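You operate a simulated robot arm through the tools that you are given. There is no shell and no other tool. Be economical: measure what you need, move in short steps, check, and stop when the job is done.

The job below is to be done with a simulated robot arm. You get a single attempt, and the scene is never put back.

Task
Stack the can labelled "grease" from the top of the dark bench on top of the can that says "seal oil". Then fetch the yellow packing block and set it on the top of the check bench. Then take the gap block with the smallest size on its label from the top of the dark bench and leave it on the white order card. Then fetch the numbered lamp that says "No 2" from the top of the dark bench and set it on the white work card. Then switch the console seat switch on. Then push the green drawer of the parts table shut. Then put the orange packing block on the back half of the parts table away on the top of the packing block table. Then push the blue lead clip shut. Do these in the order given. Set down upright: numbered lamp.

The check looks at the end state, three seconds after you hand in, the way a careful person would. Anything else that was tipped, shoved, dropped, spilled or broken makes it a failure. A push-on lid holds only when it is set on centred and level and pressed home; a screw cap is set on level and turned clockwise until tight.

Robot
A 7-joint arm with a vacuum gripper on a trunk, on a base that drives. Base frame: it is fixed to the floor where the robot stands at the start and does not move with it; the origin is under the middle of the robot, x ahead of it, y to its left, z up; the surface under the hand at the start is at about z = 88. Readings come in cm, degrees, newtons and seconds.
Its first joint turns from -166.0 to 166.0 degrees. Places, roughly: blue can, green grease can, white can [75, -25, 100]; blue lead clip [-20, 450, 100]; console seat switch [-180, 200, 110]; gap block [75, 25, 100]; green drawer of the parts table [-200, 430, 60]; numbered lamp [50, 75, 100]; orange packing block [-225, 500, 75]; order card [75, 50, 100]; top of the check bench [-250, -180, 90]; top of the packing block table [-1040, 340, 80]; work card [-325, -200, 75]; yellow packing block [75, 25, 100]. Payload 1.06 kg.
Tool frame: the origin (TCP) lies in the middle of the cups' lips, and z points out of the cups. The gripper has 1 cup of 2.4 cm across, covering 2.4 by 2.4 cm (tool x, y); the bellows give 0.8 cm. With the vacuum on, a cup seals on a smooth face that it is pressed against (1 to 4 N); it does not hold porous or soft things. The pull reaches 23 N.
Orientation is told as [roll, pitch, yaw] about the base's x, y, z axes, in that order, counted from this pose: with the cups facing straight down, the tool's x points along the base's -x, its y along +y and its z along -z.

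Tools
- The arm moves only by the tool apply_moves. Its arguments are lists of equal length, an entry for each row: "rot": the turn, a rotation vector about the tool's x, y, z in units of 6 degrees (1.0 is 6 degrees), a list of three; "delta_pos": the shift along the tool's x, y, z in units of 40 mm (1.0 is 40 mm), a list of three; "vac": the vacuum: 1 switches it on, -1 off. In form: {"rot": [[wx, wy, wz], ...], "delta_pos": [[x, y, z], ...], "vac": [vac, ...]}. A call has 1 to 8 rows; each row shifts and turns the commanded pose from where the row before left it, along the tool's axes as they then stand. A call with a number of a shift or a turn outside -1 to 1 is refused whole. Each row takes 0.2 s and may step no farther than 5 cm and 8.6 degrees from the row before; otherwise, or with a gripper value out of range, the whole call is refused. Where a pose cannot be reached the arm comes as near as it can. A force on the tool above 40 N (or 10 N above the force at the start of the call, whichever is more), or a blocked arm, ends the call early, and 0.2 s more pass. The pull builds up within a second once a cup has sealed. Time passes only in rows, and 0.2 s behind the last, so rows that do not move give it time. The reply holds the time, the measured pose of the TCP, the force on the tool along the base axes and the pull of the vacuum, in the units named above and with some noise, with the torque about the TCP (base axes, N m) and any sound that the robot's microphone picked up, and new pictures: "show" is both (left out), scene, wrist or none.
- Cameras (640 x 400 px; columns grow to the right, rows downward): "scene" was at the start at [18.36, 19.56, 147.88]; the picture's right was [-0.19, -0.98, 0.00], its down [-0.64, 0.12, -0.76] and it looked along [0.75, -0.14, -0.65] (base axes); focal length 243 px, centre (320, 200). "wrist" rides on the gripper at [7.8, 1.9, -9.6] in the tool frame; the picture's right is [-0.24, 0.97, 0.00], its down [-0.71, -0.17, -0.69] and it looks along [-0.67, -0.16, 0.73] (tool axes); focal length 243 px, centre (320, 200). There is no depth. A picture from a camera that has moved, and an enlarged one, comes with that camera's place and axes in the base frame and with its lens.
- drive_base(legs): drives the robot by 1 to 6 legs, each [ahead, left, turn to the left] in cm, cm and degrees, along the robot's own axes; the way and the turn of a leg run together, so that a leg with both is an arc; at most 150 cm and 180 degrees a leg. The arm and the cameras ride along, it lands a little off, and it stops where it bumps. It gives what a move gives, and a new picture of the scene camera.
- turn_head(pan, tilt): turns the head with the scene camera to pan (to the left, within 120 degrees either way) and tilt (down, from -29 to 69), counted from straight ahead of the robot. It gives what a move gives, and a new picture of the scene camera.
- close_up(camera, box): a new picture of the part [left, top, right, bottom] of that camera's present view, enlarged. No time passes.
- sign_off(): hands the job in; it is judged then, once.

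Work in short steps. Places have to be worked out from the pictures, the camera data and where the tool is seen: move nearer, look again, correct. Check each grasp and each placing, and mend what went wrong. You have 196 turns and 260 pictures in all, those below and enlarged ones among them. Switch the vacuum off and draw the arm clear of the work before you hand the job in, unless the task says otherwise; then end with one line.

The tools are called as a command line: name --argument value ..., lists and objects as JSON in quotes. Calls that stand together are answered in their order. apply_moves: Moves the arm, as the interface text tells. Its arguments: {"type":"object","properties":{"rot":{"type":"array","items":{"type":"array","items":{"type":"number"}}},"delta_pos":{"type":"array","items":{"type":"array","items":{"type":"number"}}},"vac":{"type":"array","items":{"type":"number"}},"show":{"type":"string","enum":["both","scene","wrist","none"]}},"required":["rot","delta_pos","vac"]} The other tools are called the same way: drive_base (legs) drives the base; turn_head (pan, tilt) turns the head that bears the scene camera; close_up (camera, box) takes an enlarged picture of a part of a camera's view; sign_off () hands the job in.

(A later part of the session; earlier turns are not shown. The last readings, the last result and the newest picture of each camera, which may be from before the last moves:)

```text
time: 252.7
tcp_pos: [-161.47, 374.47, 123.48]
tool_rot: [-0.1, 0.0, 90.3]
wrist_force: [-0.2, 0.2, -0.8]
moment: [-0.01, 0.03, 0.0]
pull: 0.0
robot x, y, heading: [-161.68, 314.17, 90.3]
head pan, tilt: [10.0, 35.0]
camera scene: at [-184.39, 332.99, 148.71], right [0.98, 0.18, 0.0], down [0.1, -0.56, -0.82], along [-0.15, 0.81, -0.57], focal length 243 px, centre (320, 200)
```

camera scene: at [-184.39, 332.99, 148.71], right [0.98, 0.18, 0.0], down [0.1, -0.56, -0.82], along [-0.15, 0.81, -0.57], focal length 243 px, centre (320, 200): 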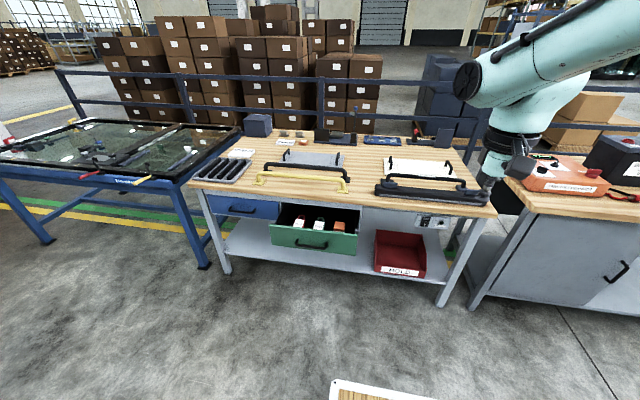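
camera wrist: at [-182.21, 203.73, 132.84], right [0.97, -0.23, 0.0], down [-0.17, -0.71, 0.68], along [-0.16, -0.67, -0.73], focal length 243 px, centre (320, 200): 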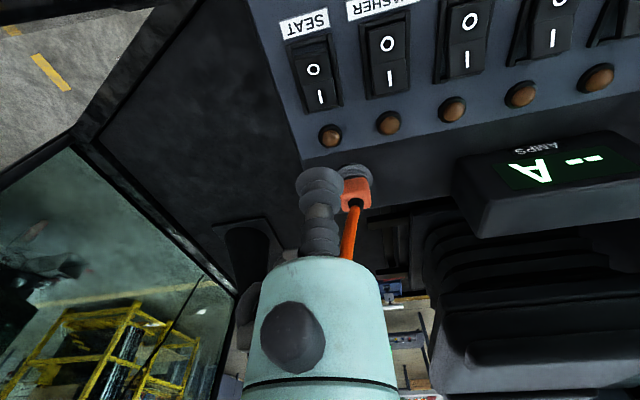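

Green drawer handle triangulates to (-203, 411, 68); closed face would be at y≈430. I move to stand square in front of it.

drive_base --legs '[[0, 40, 0], [22, 0, 0]]'

turn_head --pan 0 --tilt 55

```text
time: 256.4
tcp_pos: [-201.47, 396.45, 123.54]
tool_rot: [-0.1, 0.0, 90.2]
wrist_force: [0.3, 0.9, -0.1]
moment: [-0.01, 0.0, -0.04]
pull: 0.1
robot x, y, heading: [-202.2, 336.44, 90.1]
head pan, tilt: [10.0, 35.0]
camera scene: at [-224.52, 355.0, 148.71], right [0.98, 0.18, 0.0], down [0.1, -0.56, -0.82], along [-0.14, 0.81, -0.57], focal length 243 px, centre (320, 200)
```

scene: 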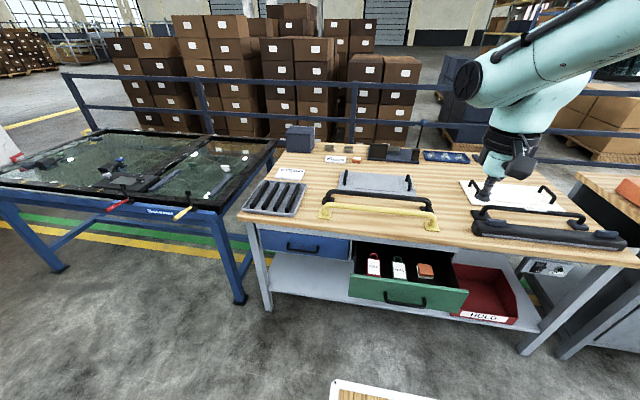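

```text
time: 257.3
tcp_pos: [-201.63, 396.42, 123.49]
tool_rot: [0.0, 0.0, 90.1]
wrist_force: [0.6, -0.6, -0.3]
moment: [0.01, 0.0, 0.0]
pull: 0.1
robot x, y, heading: [-201.92, 336.37, 90.1]
head pan, tilt: [0.0, 55.0]
camera scene: at [-222.99, 353.54, 145.89], right [1.0, 0.0, 0.0], down [0.0, -0.82, -0.57], along [0.0, 0.57, -0.82], focal length 243 px, centre (320, 200)
```

scene: 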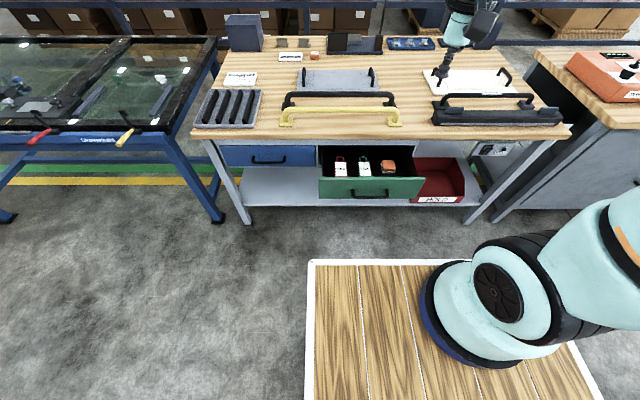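

Target push spot: green face right of its handle, about (-189, 412, 69). I tilt the tool 54° forward at height first.

apply_moves --rot '[[0, -1, 0], [0, -1, 0], [0, -1, 0], [0, -1, 0], [0, -1, 0], [0, -1, 0], [0, -1, 0], [0, -1, 0]]' --delta_pos '[[0, 0, 0], [0, 0, 0], [0, 0, 0], [0, 0, 0], [0, 0, 0], [0, 0, 0], [0, 0, 0], [0, 0, 0]]' --vac '[-1, -1, -1, -1, -1, -1, -1, -1]' --show "both"

```text
time: 259.1
tcp_pos: [-201.44, 396.35, 123.56]
tool_rot: [-0.1, -48.1, 90.1]
wrist_force: [-0.6, -0.1, 0.1]
moment: [-0.01, 0.0, -0.02]
pull: 0.1
robot x, y, heading: [-201.91, 336.36, 90.4]
head pan, tilt: [0.0, 55.0]
camera scene: at [-222.97, 353.54, 145.89], right [1.0, 0.0, 0.0], down [0.0, -0.82, -0.57], along [0.0, 0.57, -0.82], focal length 243 px, centre (320, 200)
camera wrist: at [-203.39, 384.08, 124.01], right [-0.97, 0.16, 0.17], down [0.17, -0.04, 0.98], along [0.16, 0.99, 0.01], focal length 243 px, centre (320, 200)
```

scene: 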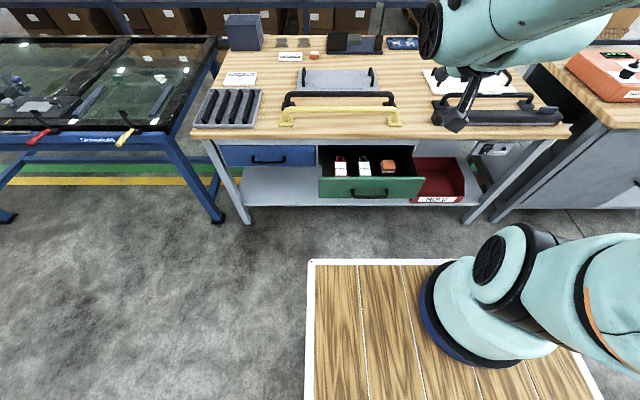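
wrist: 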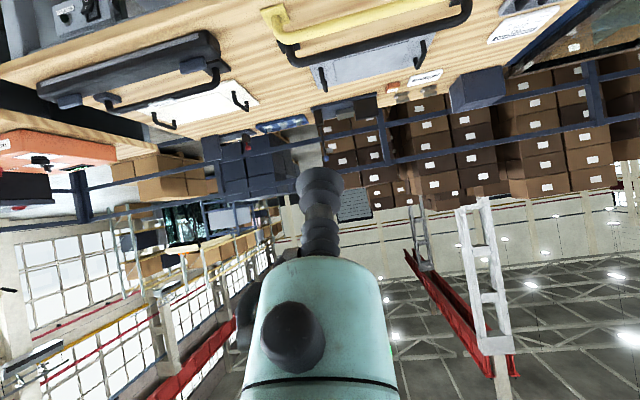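

Tilt achieved. I descend in front of the drawer (y≈400, x→-189), halfway first.

apply_moves --rot '[[0, 0, 0], [0, 0, 0], [0, 0, 0], [0, 0, 0], [0, 0, 0], [0, 0, 0]]' --delta_pos '[[0.775, -0.26, 0.84], [0.775, -0.26, 0.84], [0.775, -0.26, 0.84], [0.775, -0.26, 0.84], [0.775, -0.26, 0.84], [0.775, -0.26, 0.84]]' --vac '[-1, -1, -1, -1, -1, -1]' --show "both"

```text
time: 260.5
tcp_pos: [-199.9, 396.93, 116.85]
tool_rot: [0.0, -47.9, 90.1]
wrist_force: [-0.4, -0.5, 0.4]
moment: [-0.01, -0.01, 0.02]
pull: 0.1
out of reach, approached as far as the arm can: row 2, 3, 4, 5, 6
robot x, y, heading: [-202.23, 336.22, 90.0]
head pan, tilt: [0.0, 55.0]
camera scene: at [-222.99, 353.54, 145.88], right [1.0, 0.0, 0.0], down [0.0, -0.82, -0.57], along [0.0, 0.57, -0.82], focal length 243 px, centre (320, 200)
camera wrist: at [-201.79, 384.58, 117.36], right [-0.97, 0.16, 0.17], down [0.17, -0.03, 0.98], along [0.16, 0.99, 0.01], focal length 243 px, centre (320, 200)
```

scene: 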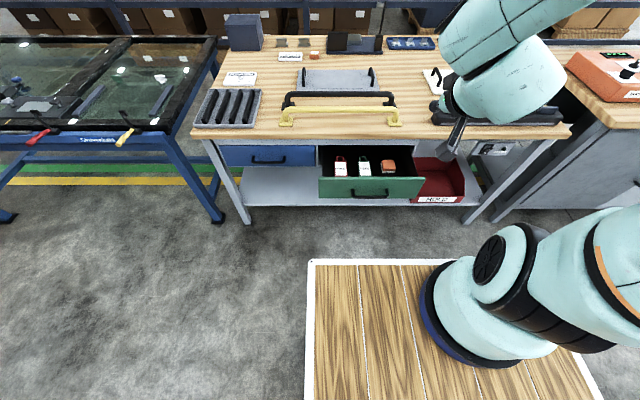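
wrist: 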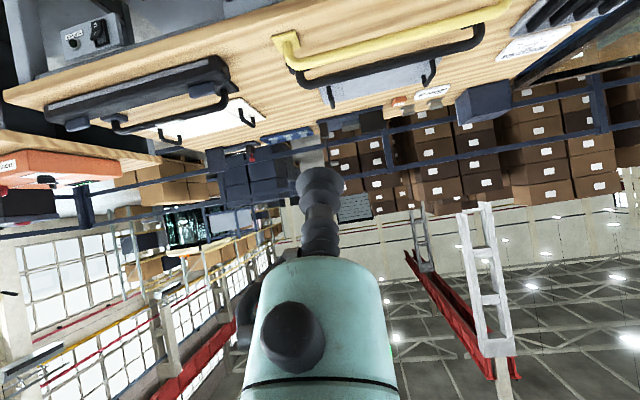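

Out of reach: too folded with the tilt. I move the base back 12 cm so the arm can extend more.

drive_base --legs '[[-12, 0, 0]]'

apply_moves --rot '[[0, 0, 0], [0, 0, 0], [0, 0, 0], [0, 0, 0]]' --delta_pos '[[-0.6, 0, 0.7], [-0.6, 0, 0.7], [-0.6, 0, 0.7], [-0.6, 0, 0.7]]' --vac '[-1, -1, -1, -1]' --show "none"

```text
time: 261.7
tcp_pos: [-199.81, 385.04, 116.8]
tool_rot: [-0.1, -47.9, 90.0]
wrist_force: [-1.2, -1.0, -0.5]
moment: [-0.01, 0.01, 0.0]
pull: 0.1
robot x, y, heading: [-201.89, 324.66, 90.0]
head pan, tilt: [0.0, 55.0]
camera scene: at [-222.95, 341.58, 145.89], right [1.0, 0.0, 0.0], down [0.0, -0.82, -0.57], along [0.0, 0.57, -0.82], focal length 243 px, centre (320, 200)
```

scene: 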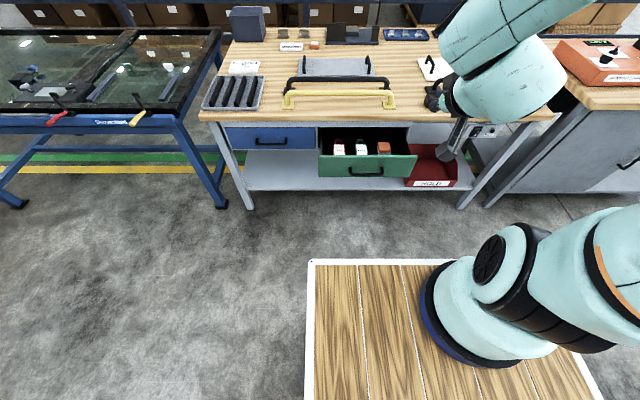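

```text
time: 262.7
tcp_pos: [-200.01, 399.69, 116.34]
tool_rot: [0.0, -47.9, 90.0]
wrist_force: [-0.6, -1.1, 0.4]
moment: [0.01, 0.01, 0.01]
pull: 0.1
robot x, y, heading: [-202.06, 324.8, 90.0]
head pan, tilt: [0.0, 55.0]
```

Now at 75 cm reach. I descend straight down in front of the drawer.

apply_moves --rot '[[0, 0, 0], [0, 0, 0], [0, 0, 0], [0, 0, 0], [0, 0, 0], [0, 0, 0], [0, 0, 0]]' --delta_pos '[[0.83, -0.26, 0.75], [0.83, -0.26, 0.75], [0.83, -0.26, 0.75], [0.83, -0.26, 0.75], [0.83, -0.26, 0.75], [0.83, -0.26, 0.75], [0.83, -0.26, 0.75]]' --vac '[-1, -1, -1, -1, -1, -1, -1]' --show "both"

```text
time: 264.3
tcp_pos: [-192.52, 399.62, 85.23]
tool_rot: [0.0, -48.0, 90.0]
wrist_force: [-0.4, -1.4, 0.9]
moment: [-0.02, 0.02, -0.02]
pull: 0.1
robot x, y, heading: [-201.94, 324.71, 90.2]
head pan, tilt: [0.0, 55.0]
camera scene: at [-222.96, 341.55, 145.89], right [1.0, 0.0, 0.0], down [0.0, -0.82, -0.57], along [0.0, 0.57, -0.82], focal length 243 px, centre (320, 200)
camera wrist: at [-194.39, 387.28, 85.77], right [-0.97, 0.16, 0.18], down [0.17, -0.04, 0.98], along [0.16, 0.99, 0.01], focal length 243 px, centre (320, 200)
```

scene: 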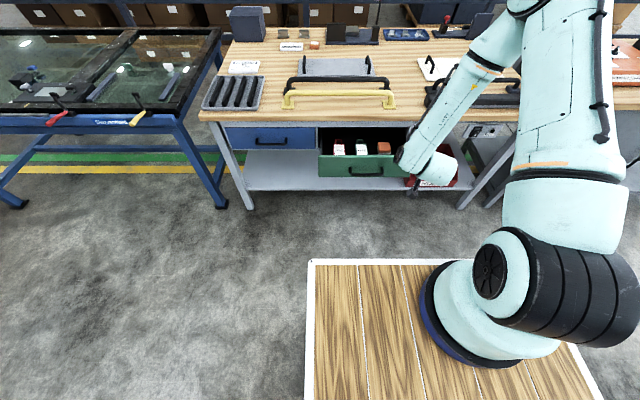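
wrist: 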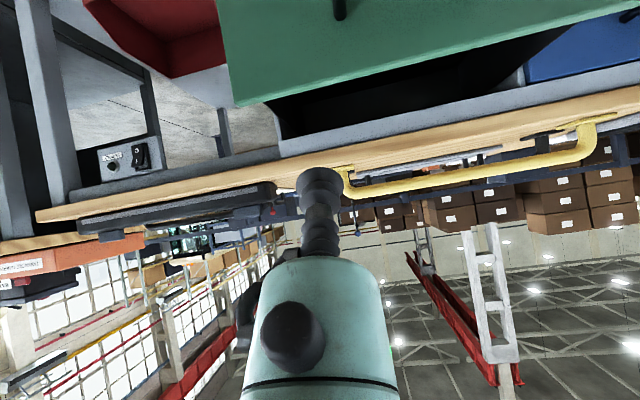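

The handle's right end is at x≈-192 and the face edge at x≈-180.5, so I push at x≈-186.5. I descend the remaining 15.5 cm.

apply_moves --rot '[[0, 0, 0], [0, 0, 0], [0, 0, 0], [0, 0, 0]]' --delta_pos '[[0.73, -0.375, 0.66], [0.73, -0.375, 0.66], [0.73, -0.375, 0.66], [0.73, -0.375, 0.66]]' --vac '[-1, -1, -1, -1]' --show "both"

```text
time: 265.3
tcp_pos: [-186.64, 399.56, 69.33]
tool_rot: [0.0, -48.0, 90.1]
wrist_force: [0.4, 0.7, 0.6]
moment: [-0.02, -0.02, -0.01]
pull: 0.0
robot x, y, heading: [-201.89, 324.13, 90.0]
head pan, tilt: [0.0, 55.0]
camera scene: at [-222.96, 341.57, 145.88], right [1.0, 0.0, 0.0], down [0.0, -0.82, -0.57], along [0.0, 0.57, -0.82], focal length 243 px, centre (320, 200)
camera wrist: at [-188.49, 387.3, 69.96], right [-0.97, 0.16, 0.17], down [0.17, -0.03, 0.98], along [0.16, 0.99, 0.01], focal length 243 px, centre (320, 200)
```

scene: 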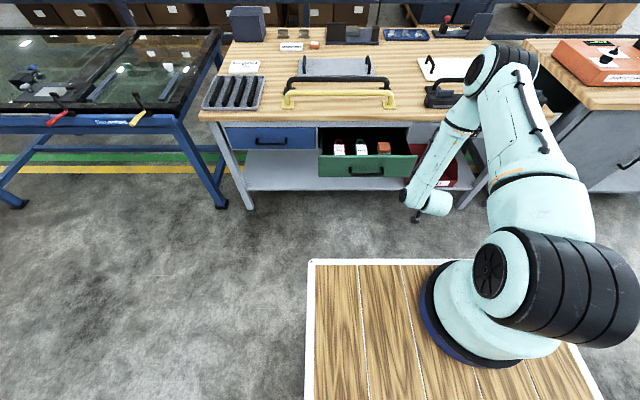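
wrist: 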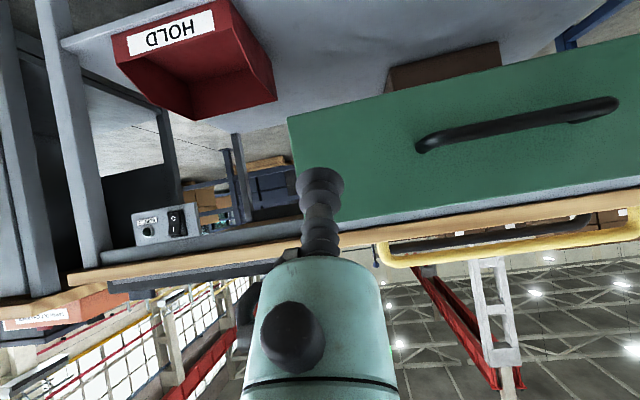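

Aligned on the face. I advance 12 cm to touch it.

apply_moves --rot '[[0, 0, 0], [0, 0, 0], [0, 0, 0], [0, 0, 0]]' --delta_pos '[[-0.67, 0, 0.743], [-0.67, 0, 0.743], [-0.67, 0, 0.743], [-0.25, 0, 0.28]]' --vac '[-1, -1, -1, -1]' --show "both"

```text
time: 266.3
tcp_pos: [-186.63, 413.36, 69.44]
tool_rot: [0.0, -48.0, 90.0]
wrist_force: [-0.9, 1.1, 0.8]
moment: [0.0, 0.01, 0.01]
pull: 0.0
robot x, y, heading: [-201.64, 324.19, 90.0]
head pan, tilt: [0.0, 55.0]
camera scene: at [-222.94, 341.59, 145.88], right [1.0, 0.0, 0.0], down [0.0, -0.82, -0.57], along [0.0, 0.57, -0.82], focal length 243 px, centre (320, 200)
camera wrist: at [-188.43, 401.07, 69.97], right [-0.97, 0.16, 0.17], down [0.17, -0.03, 0.98], along [0.16, 0.99, 0.01], focal length 243 px, centre (320, 200)
```

scene: 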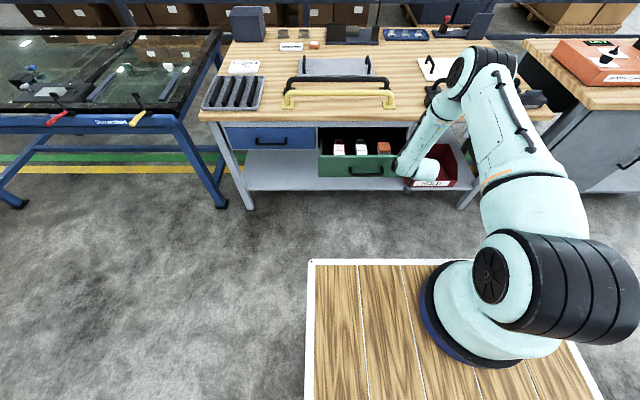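
wrist: 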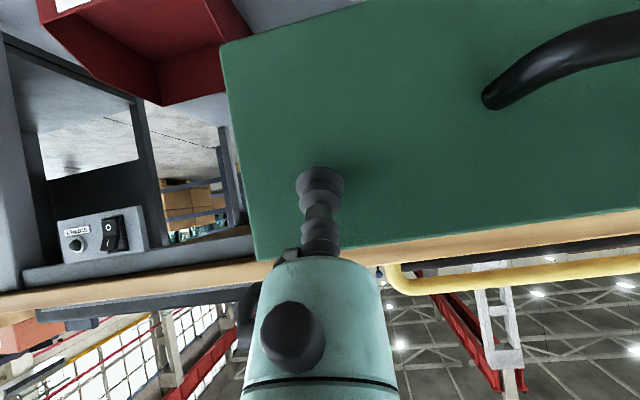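

Just in front of the face. I push on in 1.5 cm steps.

apply_moves --rot '[[0, 0, 0], [0, 0, 0], [0, 0, 0], [0, 0, 0]]' --delta_pos '[[-0.25, 0, 0.28], [-0.25, 0, 0.28], [-0.25, 0, 0.28], [-0.25, 0, 0.28]]' --vac '[-1, -1, -1, -1]' --show "both"

```text
time: 267.3
tcp_pos: [-186.72, 419.42, 69.34]
tool_rot: [0.0, -48.0, 90.0]
wrist_force: [0.0, -0.3, -0.2]
moment: [0.03, -0.03, 0.01]
pull: 0.0
robot x, y, heading: [-202.14, 323.94, 89.8]
head pan, tilt: [0.0, 55.0]
camera scene: at [-222.94, 341.59, 145.88], right [1.0, 0.0, 0.0], down [0.0, -0.82, -0.57], along [0.0, 0.57, -0.82], focal length 243 px, centre (320, 200)
camera wrist: at [-188.54, 406.98, 69.88], right [-0.97, 0.16, 0.17], down [0.17, -0.03, 0.98], along [0.16, 0.99, 0.01], focal length 243 px, centre (320, 200)
```

scene: 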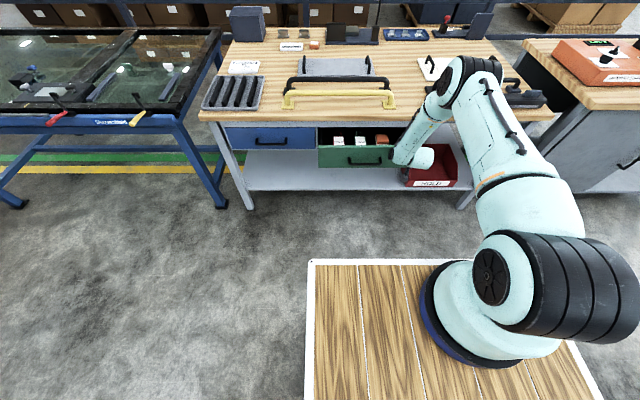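
wrist: 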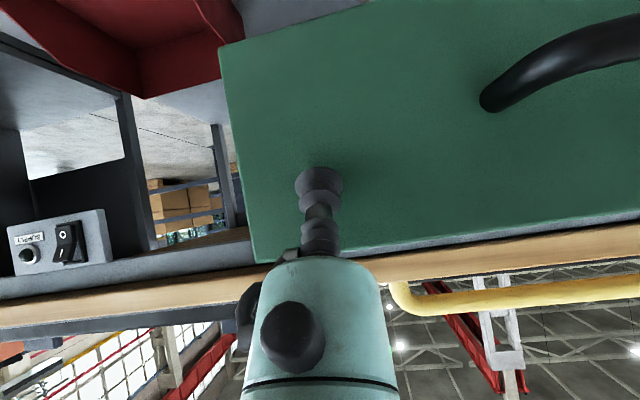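

The drawer slides in. I continue pushing.

apply_moves --rot '[[0, 0, 0], [0, 0, 0], [0, 0, 0], [0, 0, 0], [0, 0, 0]]' --delta_pos '[[-0.25, 0, 0.28], [-0.25, 0, 0.28], [-0.25, 0, 0.28], [-0.25, 0, 0.28], [-0.25, 0, 0.28]]' --vac '[-1, -1, -1, -1, -1]' --show "both"

```text
time: 268.5
tcp_pos: [-186.54, 426.76, 69.36]
tool_rot: [0.0, -47.8, 90.0]
wrist_force: [0.7, -0.5, -0.1]
moment: [0.02, 0.01, 0.04]
pull: 0.0
robot x, y, heading: [-201.82, 324.25, 90.2]
head pan, tilt: [0.0, 55.0]
camera scene: at [-222.94, 341.58, 145.88], right [1.0, 0.0, 0.0], down [0.0, -0.82, -0.57], along [0.0, 0.57, -0.82], focal length 243 px, centre (320, 200)
camera wrist: at [-188.45, 414.54, 69.87], right [-0.97, 0.16, 0.17], down [0.17, -0.03, 0.98], along [0.16, 0.99, 0.01], focal length 243 px, centre (320, 200)
```

scene: 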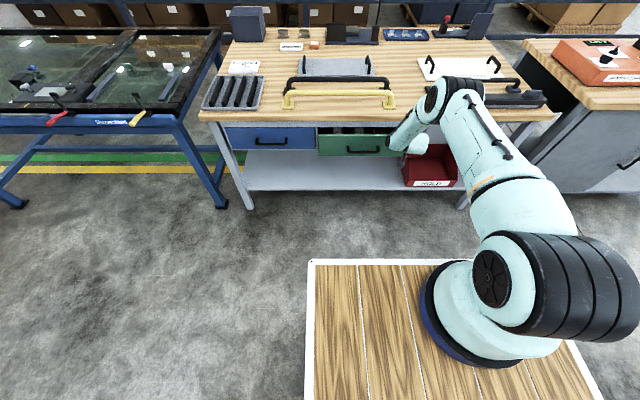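
wrist: 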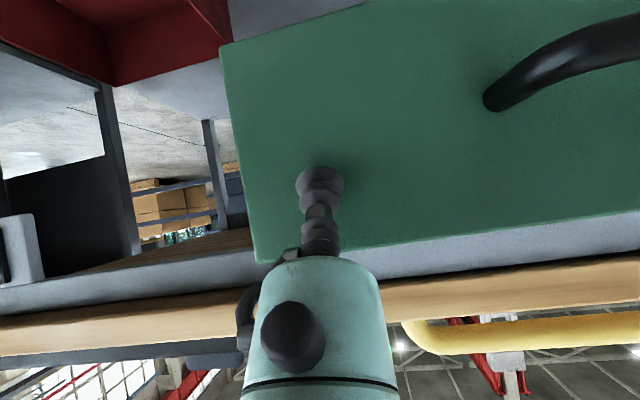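

The handle still needs ~5-6 cm, but the arm is nearly stretched and its wrist link is low over the table edge. I pull back 18 cm, bring the base 14 cm nearer, and push again with a higher elbow.

apply_moves --rot '[[0, 0, 0], [0, 0, 0], [0, 0, 0], [0, 0, 0], [0, 0, 0]]' --delta_pos '[[0.6, 0, -0.67], [0.6, 0, -0.67], [0.6, 0, -0.67], [0.6, 0, -0.67], [0.6, 0, -0.67]]' --vac '[-1, -1, -1, -1, -1]' --show "none"

drive_base --legs '[[13, 0, 0]]'

```text
time: 269.7
tcp_pos: [-186.43, 408.6, 69.49]
tool_rot: [0.0, -48.0, 90.0]
wrist_force: [-0.8, -0.7, 0.0]
moment: [0.01, -0.03, 0.0]
pull: 0.1
robot x, y, heading: [-202.19, 324.12, 90.1]
head pan, tilt: [0.0, 55.0]
```

```text
time: 271.0
tcp_pos: [-186.5, 421.68, 69.53]
tool_rot: [0.0, -47.8, 89.9]
wrist_force: [-0.8, -0.3, 0.0]
moment: [-0.01, -0.01, -0.01]
pull: 0.1
robot x, y, heading: [-201.84, 337.17, 90.0]
head pan, tilt: [0.0, 55.0]
camera scene: at [-222.96, 354.56, 145.88], right [1.0, 0.0, 0.0], down [0.0, -0.82, -0.57], along [0.0, 0.57, -0.82], focal length 243 px, centre (320, 200)
```

scene: 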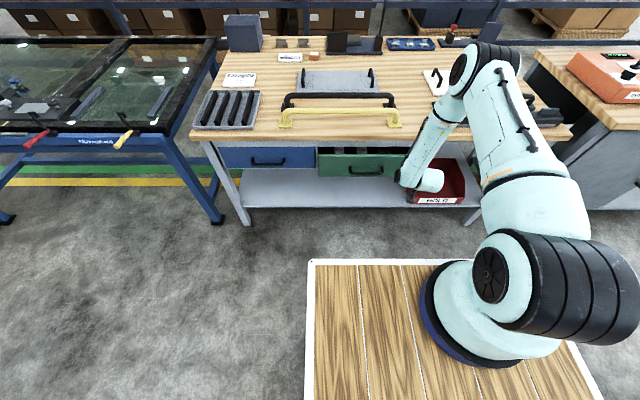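

Now push on: 4 cm to touch, then in 1 cm steps until closed.

apply_moves --rot '[[0, 0, 0], [0, 0, 0], [0, 0, 0], [0, 0, 0], [0, 0, 0], [0, 0, 0]]' --delta_pos '[[-0.34, 0, 0.37], [-0.34, 0, 0.37], [-0.17, 0, 0.19], [-0.17, 0, 0.19], [-0.17, 0, 0.19], [-0.17, 0, 0.19]]' --vac '[-1, -1, -1, -1, -1, -1]' --show "both"

```text
time: 272.4
tcp_pos: [-186.57, 429.73, 69.53]
tool_rot: [-0.2, -47.9, 90.2]
wrist_force: [-0.9, 0.2, -0.5]
moment: [-0.01, -0.02, 0.05]
pull: 0.1
robot x, y, heading: [-201.76, 337.07, 90.3]
head pan, tilt: [0.0, 55.0]
camera scene: at [-222.96, 354.56, 145.88], right [1.0, 0.0, 0.0], down [0.0, -0.82, -0.57], along [0.0, 0.57, -0.82], focal length 243 px, centre (320, 200)
camera wrist: at [-188.44, 417.42, 70.07], right [-0.97, 0.16, 0.17], down [0.17, -0.03, 0.98], along [0.16, 0.99, 0.01], focal length 243 px, centre (320, 200)
```

scene: 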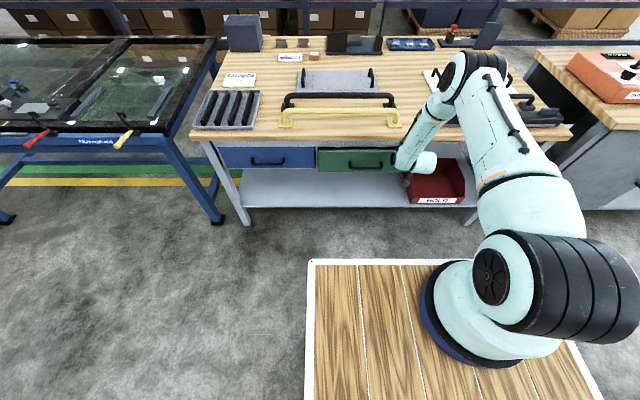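
wrist: 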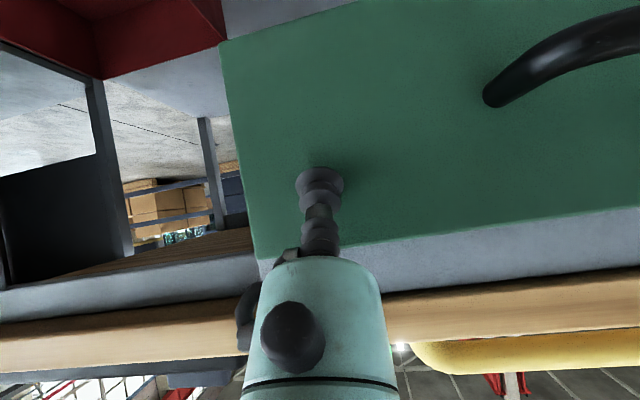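

About 3 cm to go. Continue.

apply_moves --rot '[[0, 0, 0], [0, 0, 0], [0, 0, 0]]' --delta_pos '[[-0.17, 0, 0.19], [-0.17, 0, 0.19], [-0.12, 0, 0.13]]' --vac '[-1, -1, -1]' --show "both"

```text
time: 273.2
tcp_pos: [-186.46, 432.47, 69.46]
tool_rot: [0.0, -47.9, 90.0]
wrist_force: [-0.5, -1.8, 0.2]
moment: [0.01, -0.01, 0.01]
pull: 0.0
robot x, y, heading: [-201.83, 337.13, 90.1]
head pan, tilt: [0.0, 55.0]
camera scene: at [-222.96, 354.55, 145.88], right [1.0, 0.0, 0.0], down [0.0, -0.82, -0.57], along [0.0, 0.57, -0.82], focal length 243 px, centre (320, 200)
camera wrist: at [-188.33, 420.14, 70.01], right [-0.97, 0.16, 0.17], down [0.17, -0.03, 0.98], along [0.16, 0.99, 0.01], focal length 243 px, centre (320, 200)
```

scene: 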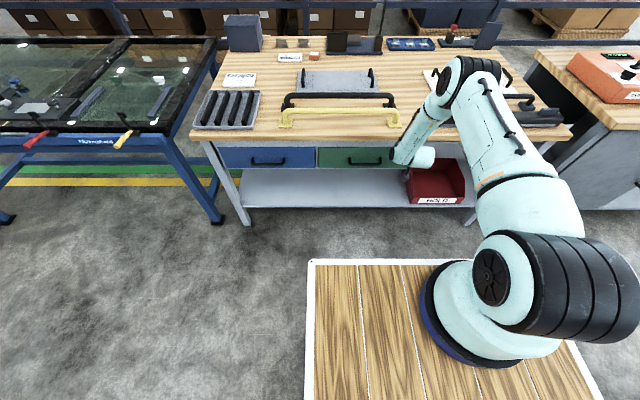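
wrist: 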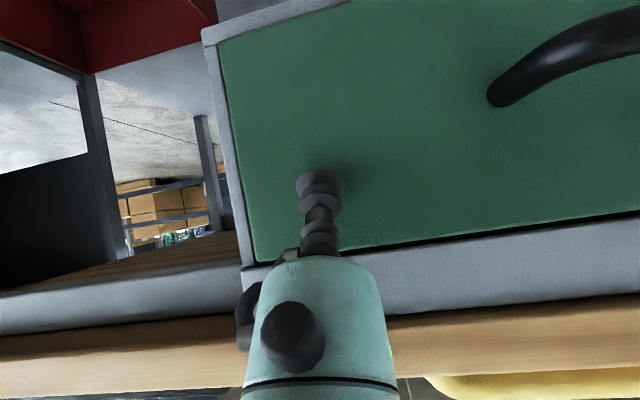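

The face is about flush with its frame. I press a bit more until resistance rises.

apply_moves --rot '[[0, 0, 0], [0, 0, 0], [0, 0, 0]]' --delta_pos '[[-0.06, 0, 0.065], [-0.06, 0, 0.065], [0, 0, 0]]' --vac '[-1, -1, -1]' --show "both"

```text
time: 274.0
tcp_pos: [-186.4, 433.14, 69.35]
tool_rot: [0.0, -47.7, 90.0]
wrist_force: [-2.4, -16.6, -0.5]
moment: [0.2, -0.06, -0.01]
pull: 0.0
robot x, y, heading: [-201.86, 337.01, 90.0]
head pan, tilt: [0.0, 55.0]
camera scene: at [-222.97, 354.5, 145.89], right [1.0, 0.0, 0.0], down [0.0, -0.82, -0.57], along [0.0, 0.57, -0.82], focal length 243 px, centre (320, 200)
camera wrist: at [-188.32, 420.72, 69.98], right [-0.97, 0.16, 0.17], down [0.17, -0.03, 0.98], along [0.16, 0.99, 0.0], focal length 243 px, centre (320, 200)
```

scene: 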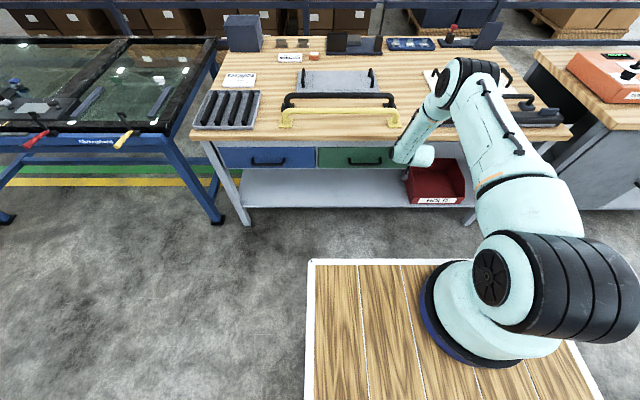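
wrist: 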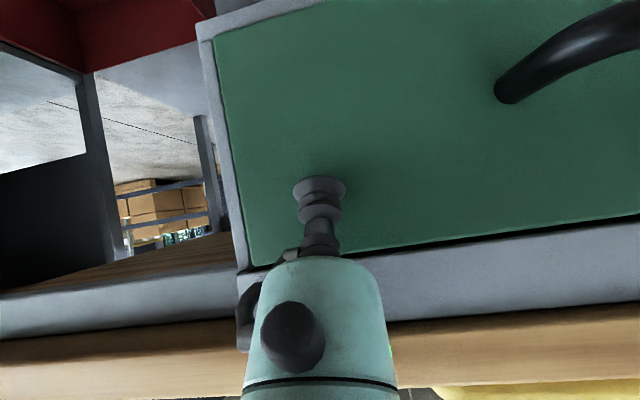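

Resistance 17 N and flush with the blue drawer: shut. I retract back and then up.

apply_moves --rot '[[0, 0, 0], [0, 0, 0], [0, 0, 0], [0, 0, 0], [0, 0, 0], [0, 0, 0], [0, 0, 0], [0, 0, 0]]' --delta_pos '[[0.67, 0, -0.743], [0.67, 0, -0.743], [0.67, 0, -0.743], [0.67, 0, -0.743], [0.67, 0, -0.743], [-0.8, 0, -0.72], [-0.8, 0, -0.72], [-0.8, 0, -0.72]]' --vac '[-1, -1, -1, -1, -1, -1, -1, -1]' --show "none"

apply_moves --rot '[[0, 0, 0], [0, 0, 0], [0, 0, 0], [0, 0, 0], [0, 0, 0], [0, 0, 0], [0, 0, 0], [0, 0, 0]]' --delta_pos '[[-0.8, 0, -0.72], [-0.8, 0, -0.72], [-0.8, 0, -0.72], [-0.8, 0, -0.72], [-0.8, 0, -0.72], [-0.8, 0, -0.72], [-0.8, 0, -0.72], [-0.8, 0, -0.72]]' --vac '[-1, -1, -1, -1, -1, -1, -1, -1]' --show "none"

apply_moves --rot '[[0, 1, 0], [0, 1, 0], [0, 1, 0], [0, 1, 0], [0, 1, 0], [0, 1, 0], [0, 1, 0], [0, 1, 0]]' --delta_pos '[[0, 0, 0], [0, 0, 0], [0, 0, 0], [0, 0, 0], [0, 0, 0], [0, 0, 0], [0, 0, 0], [0, 0, 0]]' --vac '[-1, -1, -1, -1, -1, -1, -1, -1]' --show "both"

close_up --camera "scene" --box '[200, 20, 380, 190]'

```text
time: 275.8
tcp_pos: [-186.4, 413.13, 82.3]
tool_rot: [-0.1, -47.9, 90.0]
wrist_force: [-0.4, 0.3, -0.2]
moment: [-0.01, -0.03, 0.0]
pull: 0.1
robot x, y, heading: [-202.43, 337.15, 89.9]
head pan, tilt: [0.0, 55.0]
```

```text
time: 277.6
tcp_pos: [-186.49, 413.21, 116.73]
tool_rot: [0.0, -47.9, 90.0]
wrist_force: [0.4, 0.1, -0.3]
moment: [-0.02, 0.03, 0.01]
pull: 0.2
robot x, y, heading: [-202.21, 337.53, 90.4]
head pan, tilt: [0.0, 55.0]
```

```text
time: 279.4
tcp_pos: [-186.54, 413.24, 116.88]
tool_rot: [0.0, 0.1, 90.0]
wrist_force: [-1.2, -0.2, 0.3]
moment: [0.01, 0.0, -0.03]
pull: 0.1
robot x, y, heading: [-201.84, 337.29, 90.0]
head pan, tilt: [0.0, 55.0]
camera scene: at [-222.95, 354.53, 145.89], right [1.0, 0.0, 0.0], down [0.0, -0.82, -0.57], along [0.0, 0.57, -0.82], focal length 243 px, centre (320, 200)
camera wrist: at [-188.34, 405.41, 126.4], right [-0.97, 0.23, 0.0], down [0.17, 0.71, 0.68], along [0.16, 0.66, -0.73], focal length 243 px, centre (320, 200)
```

scene: 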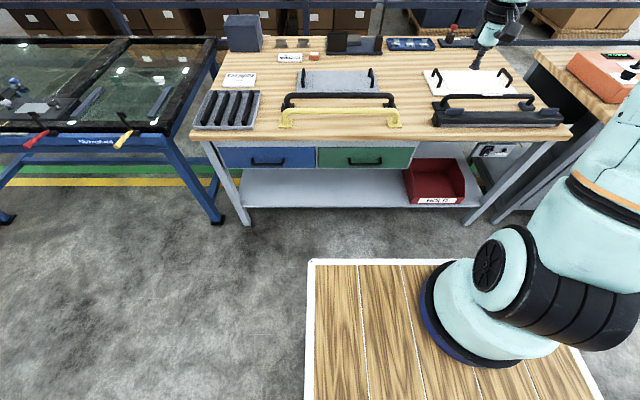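
wrist: 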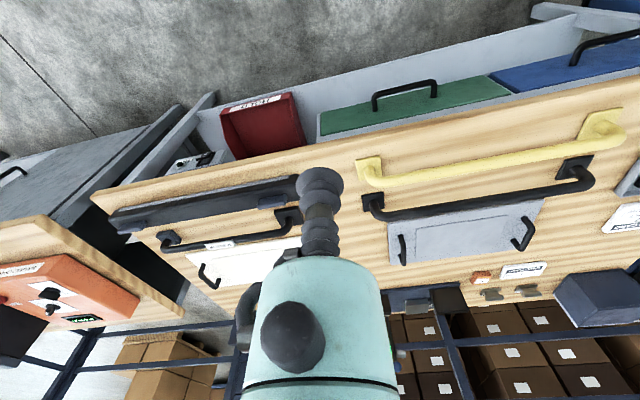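

```text
2.35 times, centred on (290, 105) of scene
camera zoom: at [-222.95, 354.53, 145.89], right [1.0, 0.0, 0.0], down [0.0, -0.82, -0.57], along [0.0, 0.57, -0.82], focal length 572 px, centre (391, 424)
```

zoom: 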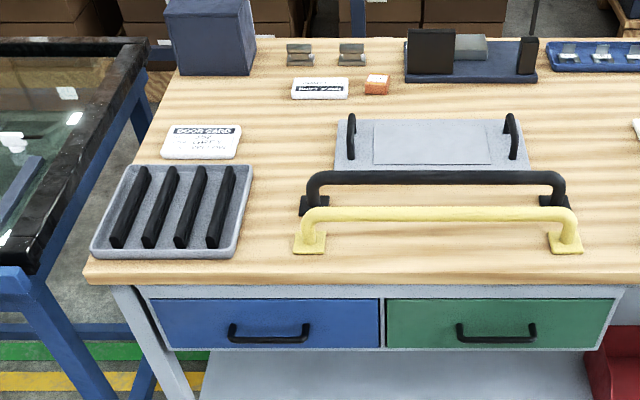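

Drawer is shut. The orange block triangulates to (-226.5, 497.6, top ≈81). I raise the arm a bit and move in front of it: 24 cm left and first 45 cm ahead.

apply_moves --rot '[[0, 0, 0], [0, 0, 0], [0, 0, 0], [0, 0, 0]]' --delta_pos '[[0, 0.8, -0.7], [0, 0.8, -0.7], [0, 0.8, -0.7], [0, 0.8, 0]]' --vac '[-1, -1, -1, -1]' --show "none"

drive_base --legs '[[0, 24, 0], [45, 0, 0]]'

turn_head --pan 0 --tilt 60

```text
time: 280.4
tcp_pos: [-199.19, 413.28, 125.34]
tool_rot: [0.0, 0.1, 90.1]
wrist_force: [-0.5, 0.3, 0.5]
moment: [-0.02, 0.0, 0.03]
pull: 0.0
robot x, y, heading: [-202.19, 337.21, 90.0]
head pan, tilt: [0.0, 55.0]
```

```text
time: 284.5
tcp_pos: [-223.05, 458.45, 125.29]
tool_rot: [0.0, 0.1, 89.9]
wrist_force: [0.4, -0.7, -0.8]
moment: [0.02, -0.01, 0.01]
pull: 0.0
robot x, y, heading: [-226.31, 382.27, 90.0]
head pan, tilt: [0.0, 55.0]
camera scene: at [-247.01, 399.95, 145.88], right [1.0, 0.0, 0.0], down [0.0, -0.82, -0.57], along [0.0, 0.57, -0.82], focal length 243 px, centre (320, 200)
```

scene: 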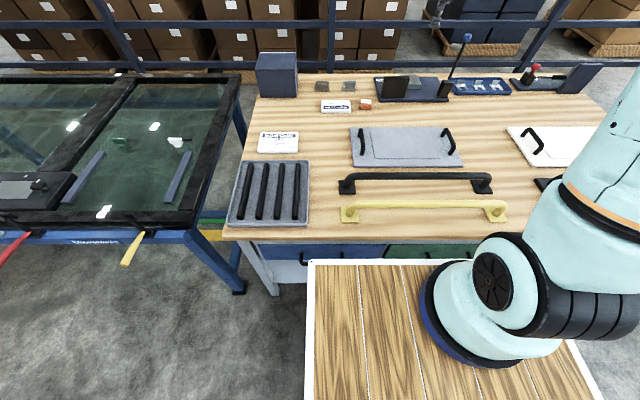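

```text
time: 285.2
tcp_pos: [-222.92, 458.67, 125.35]
tool_rot: [-0.1, 0.1, 89.9]
wrist_force: [0.0, 0.0, 0.3]
moment: [0.0, 0.01, -0.02]
pull: 0.0
robot x, y, heading: [-226.34, 382.6, 89.8]
head pan, tilt: [0.0, 60.0]
camera scene: at [-247.01, 399.4, 145.28], right [1.0, 0.0, 0.0], down [0.0, -0.87, -0.5], along [0.0, 0.5, -0.87], focal length 243 px, centre (320, 200)
```

scene: 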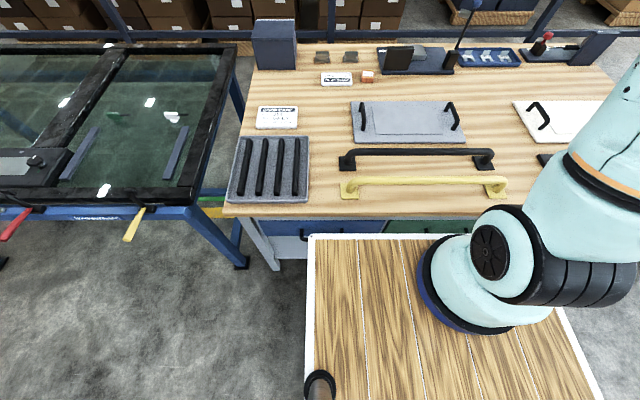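

The block is at (-226.3, 498.2). I advance 15 cm more, bringing it to the edge of reach.

drive_base --legs '[[15, 0, 0]]'

close_up --camera "scene" --box '[300, 60, 480, 170]'

```text
time: 286.6
tcp_pos: [-223.26, 473.62, 125.22]
tool_rot: [0.0, 0.2, 90.0]
wrist_force: [0.4, 0.0, 0.4]
moment: [0.0, 0.04, -0.03]
pull: 0.0
robot x, y, heading: [-226.05, 397.7, 90.0]
head pan, tilt: [0.0, 60.0]
camera scene: at [-247.02, 414.48, 145.28], right [1.0, 0.0, 0.0], down [0.0, -0.87, -0.5], along [0.0, 0.5, -0.87], focal length 243 px, centre (320, 200)
```

scene: 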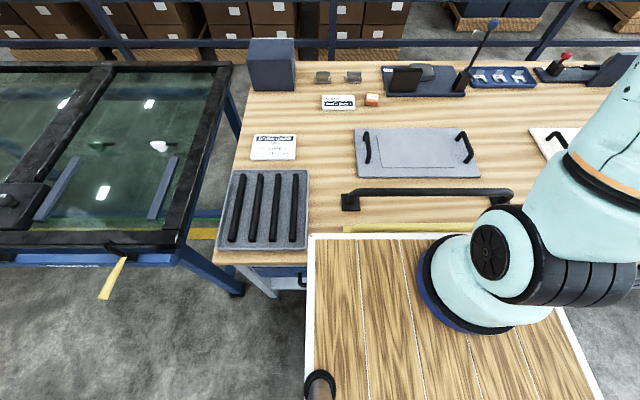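

```text
3.56 times, centred on (390, 115) of scene
camera zoom: at [-247.02, 414.48, 145.28], right [1.0, 0.0, 0.0], down [0.0, -0.87, -0.5], along [0.0, 0.5, -0.87], focal length 865 px, centre (71, 502)
```

zoom: 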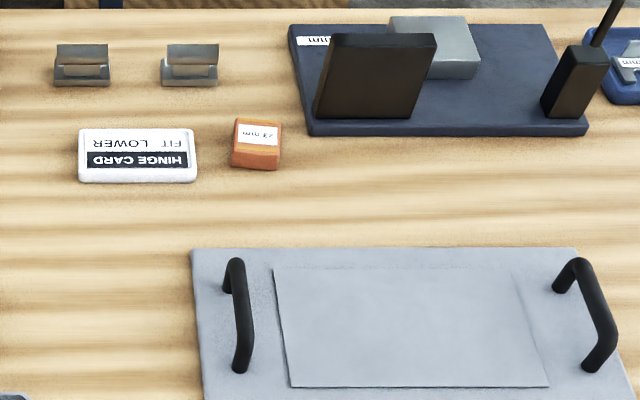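

No bump. The orange block top is about 5x5 cm at (-226, 499). I test the reach by extending over it at z≈110.

apply_moves --rot '[[0, 0, 0], [0, 0, 0], [0, 0, 0], [0, 0, 0], [0, 0, 0], [0, 0, 0], [0, 0, 0], [0, 0, 0]]' --delta_pos '[[-0.79, 0.085, 0], [-0.79, 0.085, 0], [-0.79, 0.085, 0], [-0.79, 0.085, 0.7], [-0.79, 0.085, 0.7], [-0.79, 0.085, 0.7], [-0.79, 0.085, 0.7], [-0.79, 0.085, 0.7]]' --vac '[-1, -1, -1, -1, -1, -1, -1, -1]' --show "wrist"

```text
time: 288.4
tcp_pos: [-226.01, 499.01, 111.64]
tool_rot: [0.1, 0.0, 90.0]
wrist_force: [-0.3, 0.1, 0.8]
moment: [0.01, 0.01, 0.01]
pull: 0.1
robot x, y, heading: [-225.83, 397.68, 89.8]
head pan, tilt: [0.0, 60.0]
camera wrist: at [-227.86, 491.12, 121.14], right [-0.97, 0.24, 0.0], down [0.17, 0.71, 0.69], along [0.16, 0.67, -0.73], focal length 243 px, centre (320, 200)
```

wrist: 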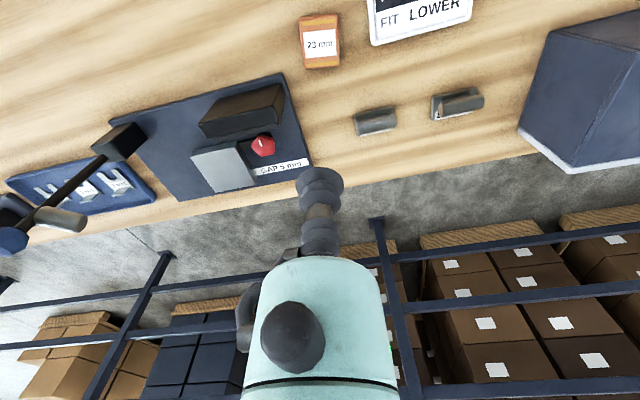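

Reach holds at 101 cm. Block top centre reads (-226.3, 498.5). I descend.

apply_moves --rot '[[0, 0, 0], [0, 0, 0], [0, 0, 0], [0, 0, 0], [0, 0, 0], [0, 0, 0], [0, 0, 0]]' --delta_pos '[[0.1, 0.05, 1], [0, 0, 1], [0, 0, 1], [0, 0, 1], [0, 0, 1], [0, 0, 1], [0, 0, 0.4]]' --vac '[-1, -1, -1, -1, -1, -1, -1]' --show "wrist"

```text
time: 289.9
tcp_pos: [-226.32, 498.27, 85.74]
tool_rot: [0.0, 0.0, 90.0]
wrist_force: [-0.2, -0.1, 0.2]
moment: [0.04, 0.0, 0.03]
pull: 0.1
robot x, y, heading: [-226.03, 397.59, 90.0]
head pan, tilt: [0.0, 60.0]
camera wrist: at [-228.1, 490.5, 95.31], right [-0.97, 0.24, 0.0], down [0.17, 0.71, 0.68], along [0.16, 0.67, -0.73], focal length 243 px, centre (320, 200)
```

wrist: 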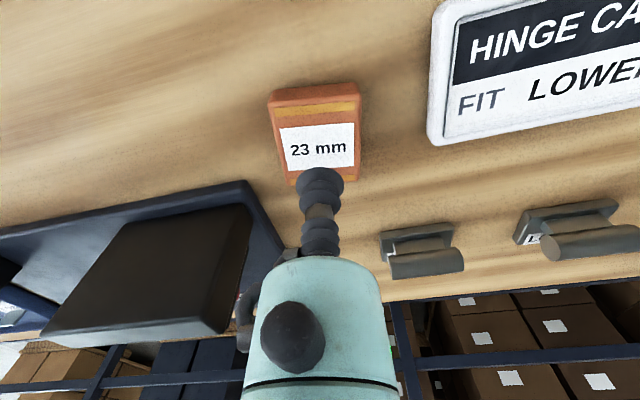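

Over the label. Small correction and down with vacuum.

apply_moves --rot '[[0, 0, 0], [0, 0, 0], [0, 0, 0], [0, 0, 0], [0, 0, 0], [0, 0, 0], [0, 0, 0]]' --delta_pos '[[-0.08, -0.06, 0], [0, 0, 0.6], [0, 0, 0.3], [0, 0, 0.15], [0, 0, 0.08], [0, 0, 0], [0, 0, 0]]' --vac '[1, 1, 1, 1, 1, 1, 1]' --show "wrist"

```text
time: 291.6
tcp_pos: [-225.89, 498.75, 81.32]
tool_rot: [0.0, -0.1, 89.9]
wrist_force: [-5.0, 5.3, 21.9]
moment: [-0.07, -0.05, 0.0]
pull: 22.7
robot x, y, heading: [-225.88, 397.44, 90.1]
head pan, tilt: [0.0, 60.0]
camera wrist: at [-227.8, 490.99, 90.91], right [-0.97, 0.24, 0.0], down [0.17, 0.71, 0.69], along [0.16, 0.67, -0.73], focal length 243 px, centre (320, 200)
```

wrist: 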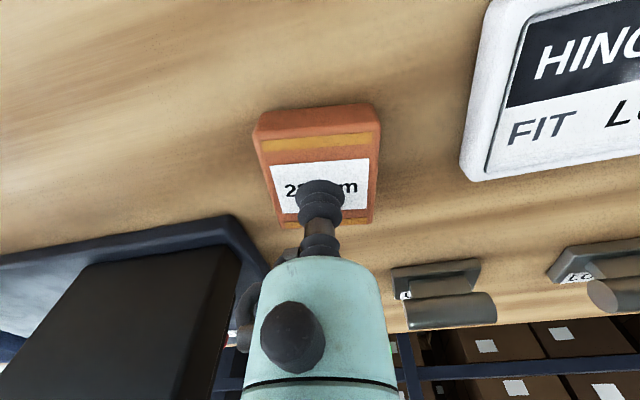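

Sealed. Lift straight, then retract.

apply_moves --rot '[[0, 0, 0], [0, 0, 0], [0, 0, 0], [0, 0, 0], [0, 0, 0], [0, 0, 0], [0, 0, 0], [0, 0, 0]]' --delta_pos '[[0, 0, -0.3], [0, 0, -0.7], [0, 0, -1], [0, 0, -1], [0, 0, -1], [0, 0, -1], [0, 0, -1], [0, 0, -1]]' --vac '[1, 1, 1, 1, 1, 1, 1, 1]' --show "wrist"

apply_moves --rot '[[0, 0, 0], [0, 0, 0], [0, 0, 0], [0, 0, 0], [0, 0, 0], [0, 0, 0], [0, 0, 0], [0, 0, 0]]' --delta_pos '[[0.6, 0, -1], [0.6, 0, -1], [0.6, 0, -1], [1, 0, -0.5], [1, 0, 0], [1, 0, 0], [1, 0, 0], [1, 0, 0]]' --vac '[1, 1, 1, 1, 1, 1, 1, 1]' --show "none"

apply_moves --rot '[[0, 0, 0], [0, 0, 0], [0, 0, 0]]' --delta_pos '[[1, 0, 0], [1, 0, 0], [1, 0, 0]]' --vac '[1, 1, 1]' --show "none"

```text
time: 293.4
tcp_pos: [-225.93, 498.79, 109.32]
tool_rot: [0.0, 0.0, 89.9]
wrist_force: [0.7, 0.9, -1.0]
moment: [-0.06, 0.0, -0.01]
pull: 23.3
robot x, y, heading: [-225.79, 397.77, 89.9]
head pan, tilt: [0.0, 60.0]
camera wrist: at [-227.85, 491.06, 118.8], right [-0.97, 0.24, 0.0], down [0.17, 0.71, 0.68], along [0.16, 0.66, -0.73], focal length 243 px, centre (320, 200)
```

wrist: 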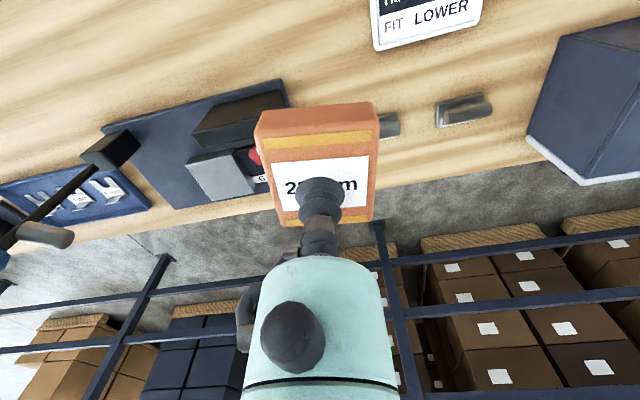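

```text
time: 295.1
tcp_pos: [-225.84, 471.39, 123.3]
tool_rot: [-0.1, 0.1, 90.0]
wrist_force: [0.0, 0.8, -1.5]
moment: [-0.04, 0.01, -0.01]
pull: 22.4
robot x, y, heading: [-225.94, 397.62, 90.1]
head pan, tilt: [0.0, 60.0]
```

```text
time: 295.9
tcp_pos: [-225.95, 459.48, 123.22]
tool_rot: [0.0, 0.1, 89.9]
wrist_force: [-0.3, -0.3, -0.2]
moment: [-0.03, 0.01, 0.01]
pull: 22.6
robot x, y, heading: [-226.0, 397.74, 90.0]
head pan, tilt: [0.0, 60.0]
```

Orange block in hand. I back off 75 cm and look west toward the packing block table.

drive_base --legs '[[-80, 0, 0]]'

turn_head --pan 85 --tilt 15

```text
time: 300.2
tcp_pos: [-225.63, 380.5, 123.1]
tool_rot: [0.0, 0.2, 89.4]
wrist_force: [0.4, -0.4, -1.6]
moment: [0.0, -0.03, 0.0]
pull: 23.1
robot x, y, heading: [-226.73, 318.54, 89.3]
head pan, tilt: [0.0, 60.0]
camera scene: at [-247.3, 335.73, 145.28], right [1.0, -0.01, 0.0], down [-0.01, -0.87, -0.5], along [0.01, 0.5, -0.87], focal length 243 px, centre (320, 200)
```

scene: 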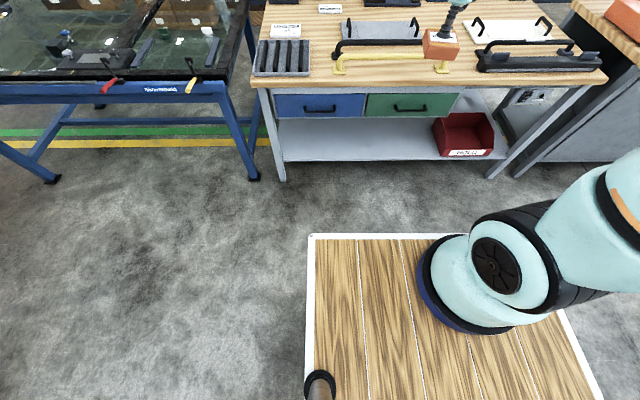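

```text
time: 301.8
tcp_pos: [-225.69, 380.43, 123.24]
tool_rot: [0.0, 0.2, 89.3]
wrist_force: [-0.6, 0.1, -0.8]
moment: [-0.01, -0.01, 0.01]
pull: 22.5
robot x, y, heading: [-226.55, 318.57, 89.3]
head pan, tilt: [85.0, 15.0]
camera scene: at [-256.68, 330.0, 151.91], right [0.1, 0.99, 0.0], down [0.26, -0.03, -0.97], along [-0.96, 0.1, -0.26], focal length 243 px, centre (320, 200)
```

scene: 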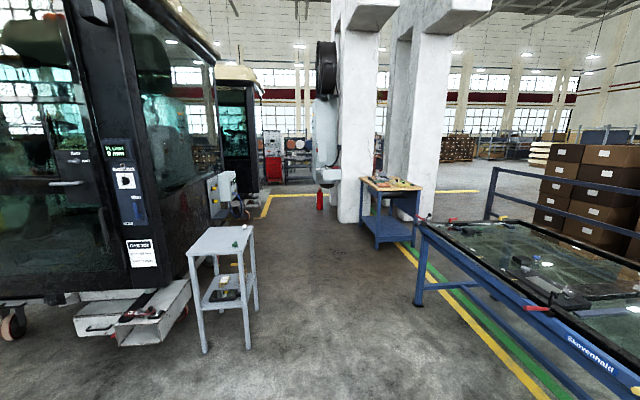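

The table should appear near pixel (299,158), about 8 m west. A close-up.

close_up --camera "scene" --box '[220, 110, 420, 230]'

```text
3.20 times, centred on (320, 170) of scene
camera zoom: at [-256.68, 330.0, 151.91], right [0.1, 0.99, 0.0], down [0.26, -0.03, -0.97], along [-0.96, 0.1, -0.26], focal length 778 px, centre (320, 296)
```

zoom: 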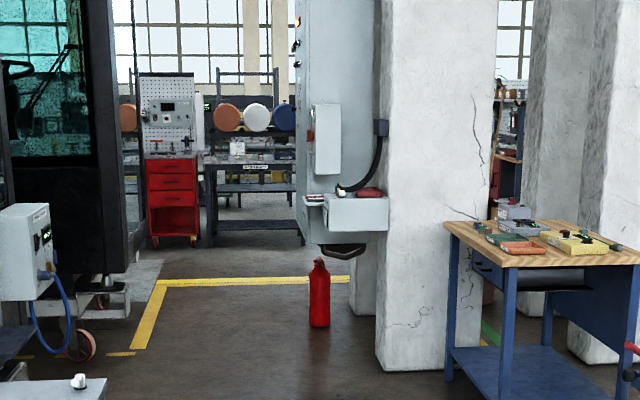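

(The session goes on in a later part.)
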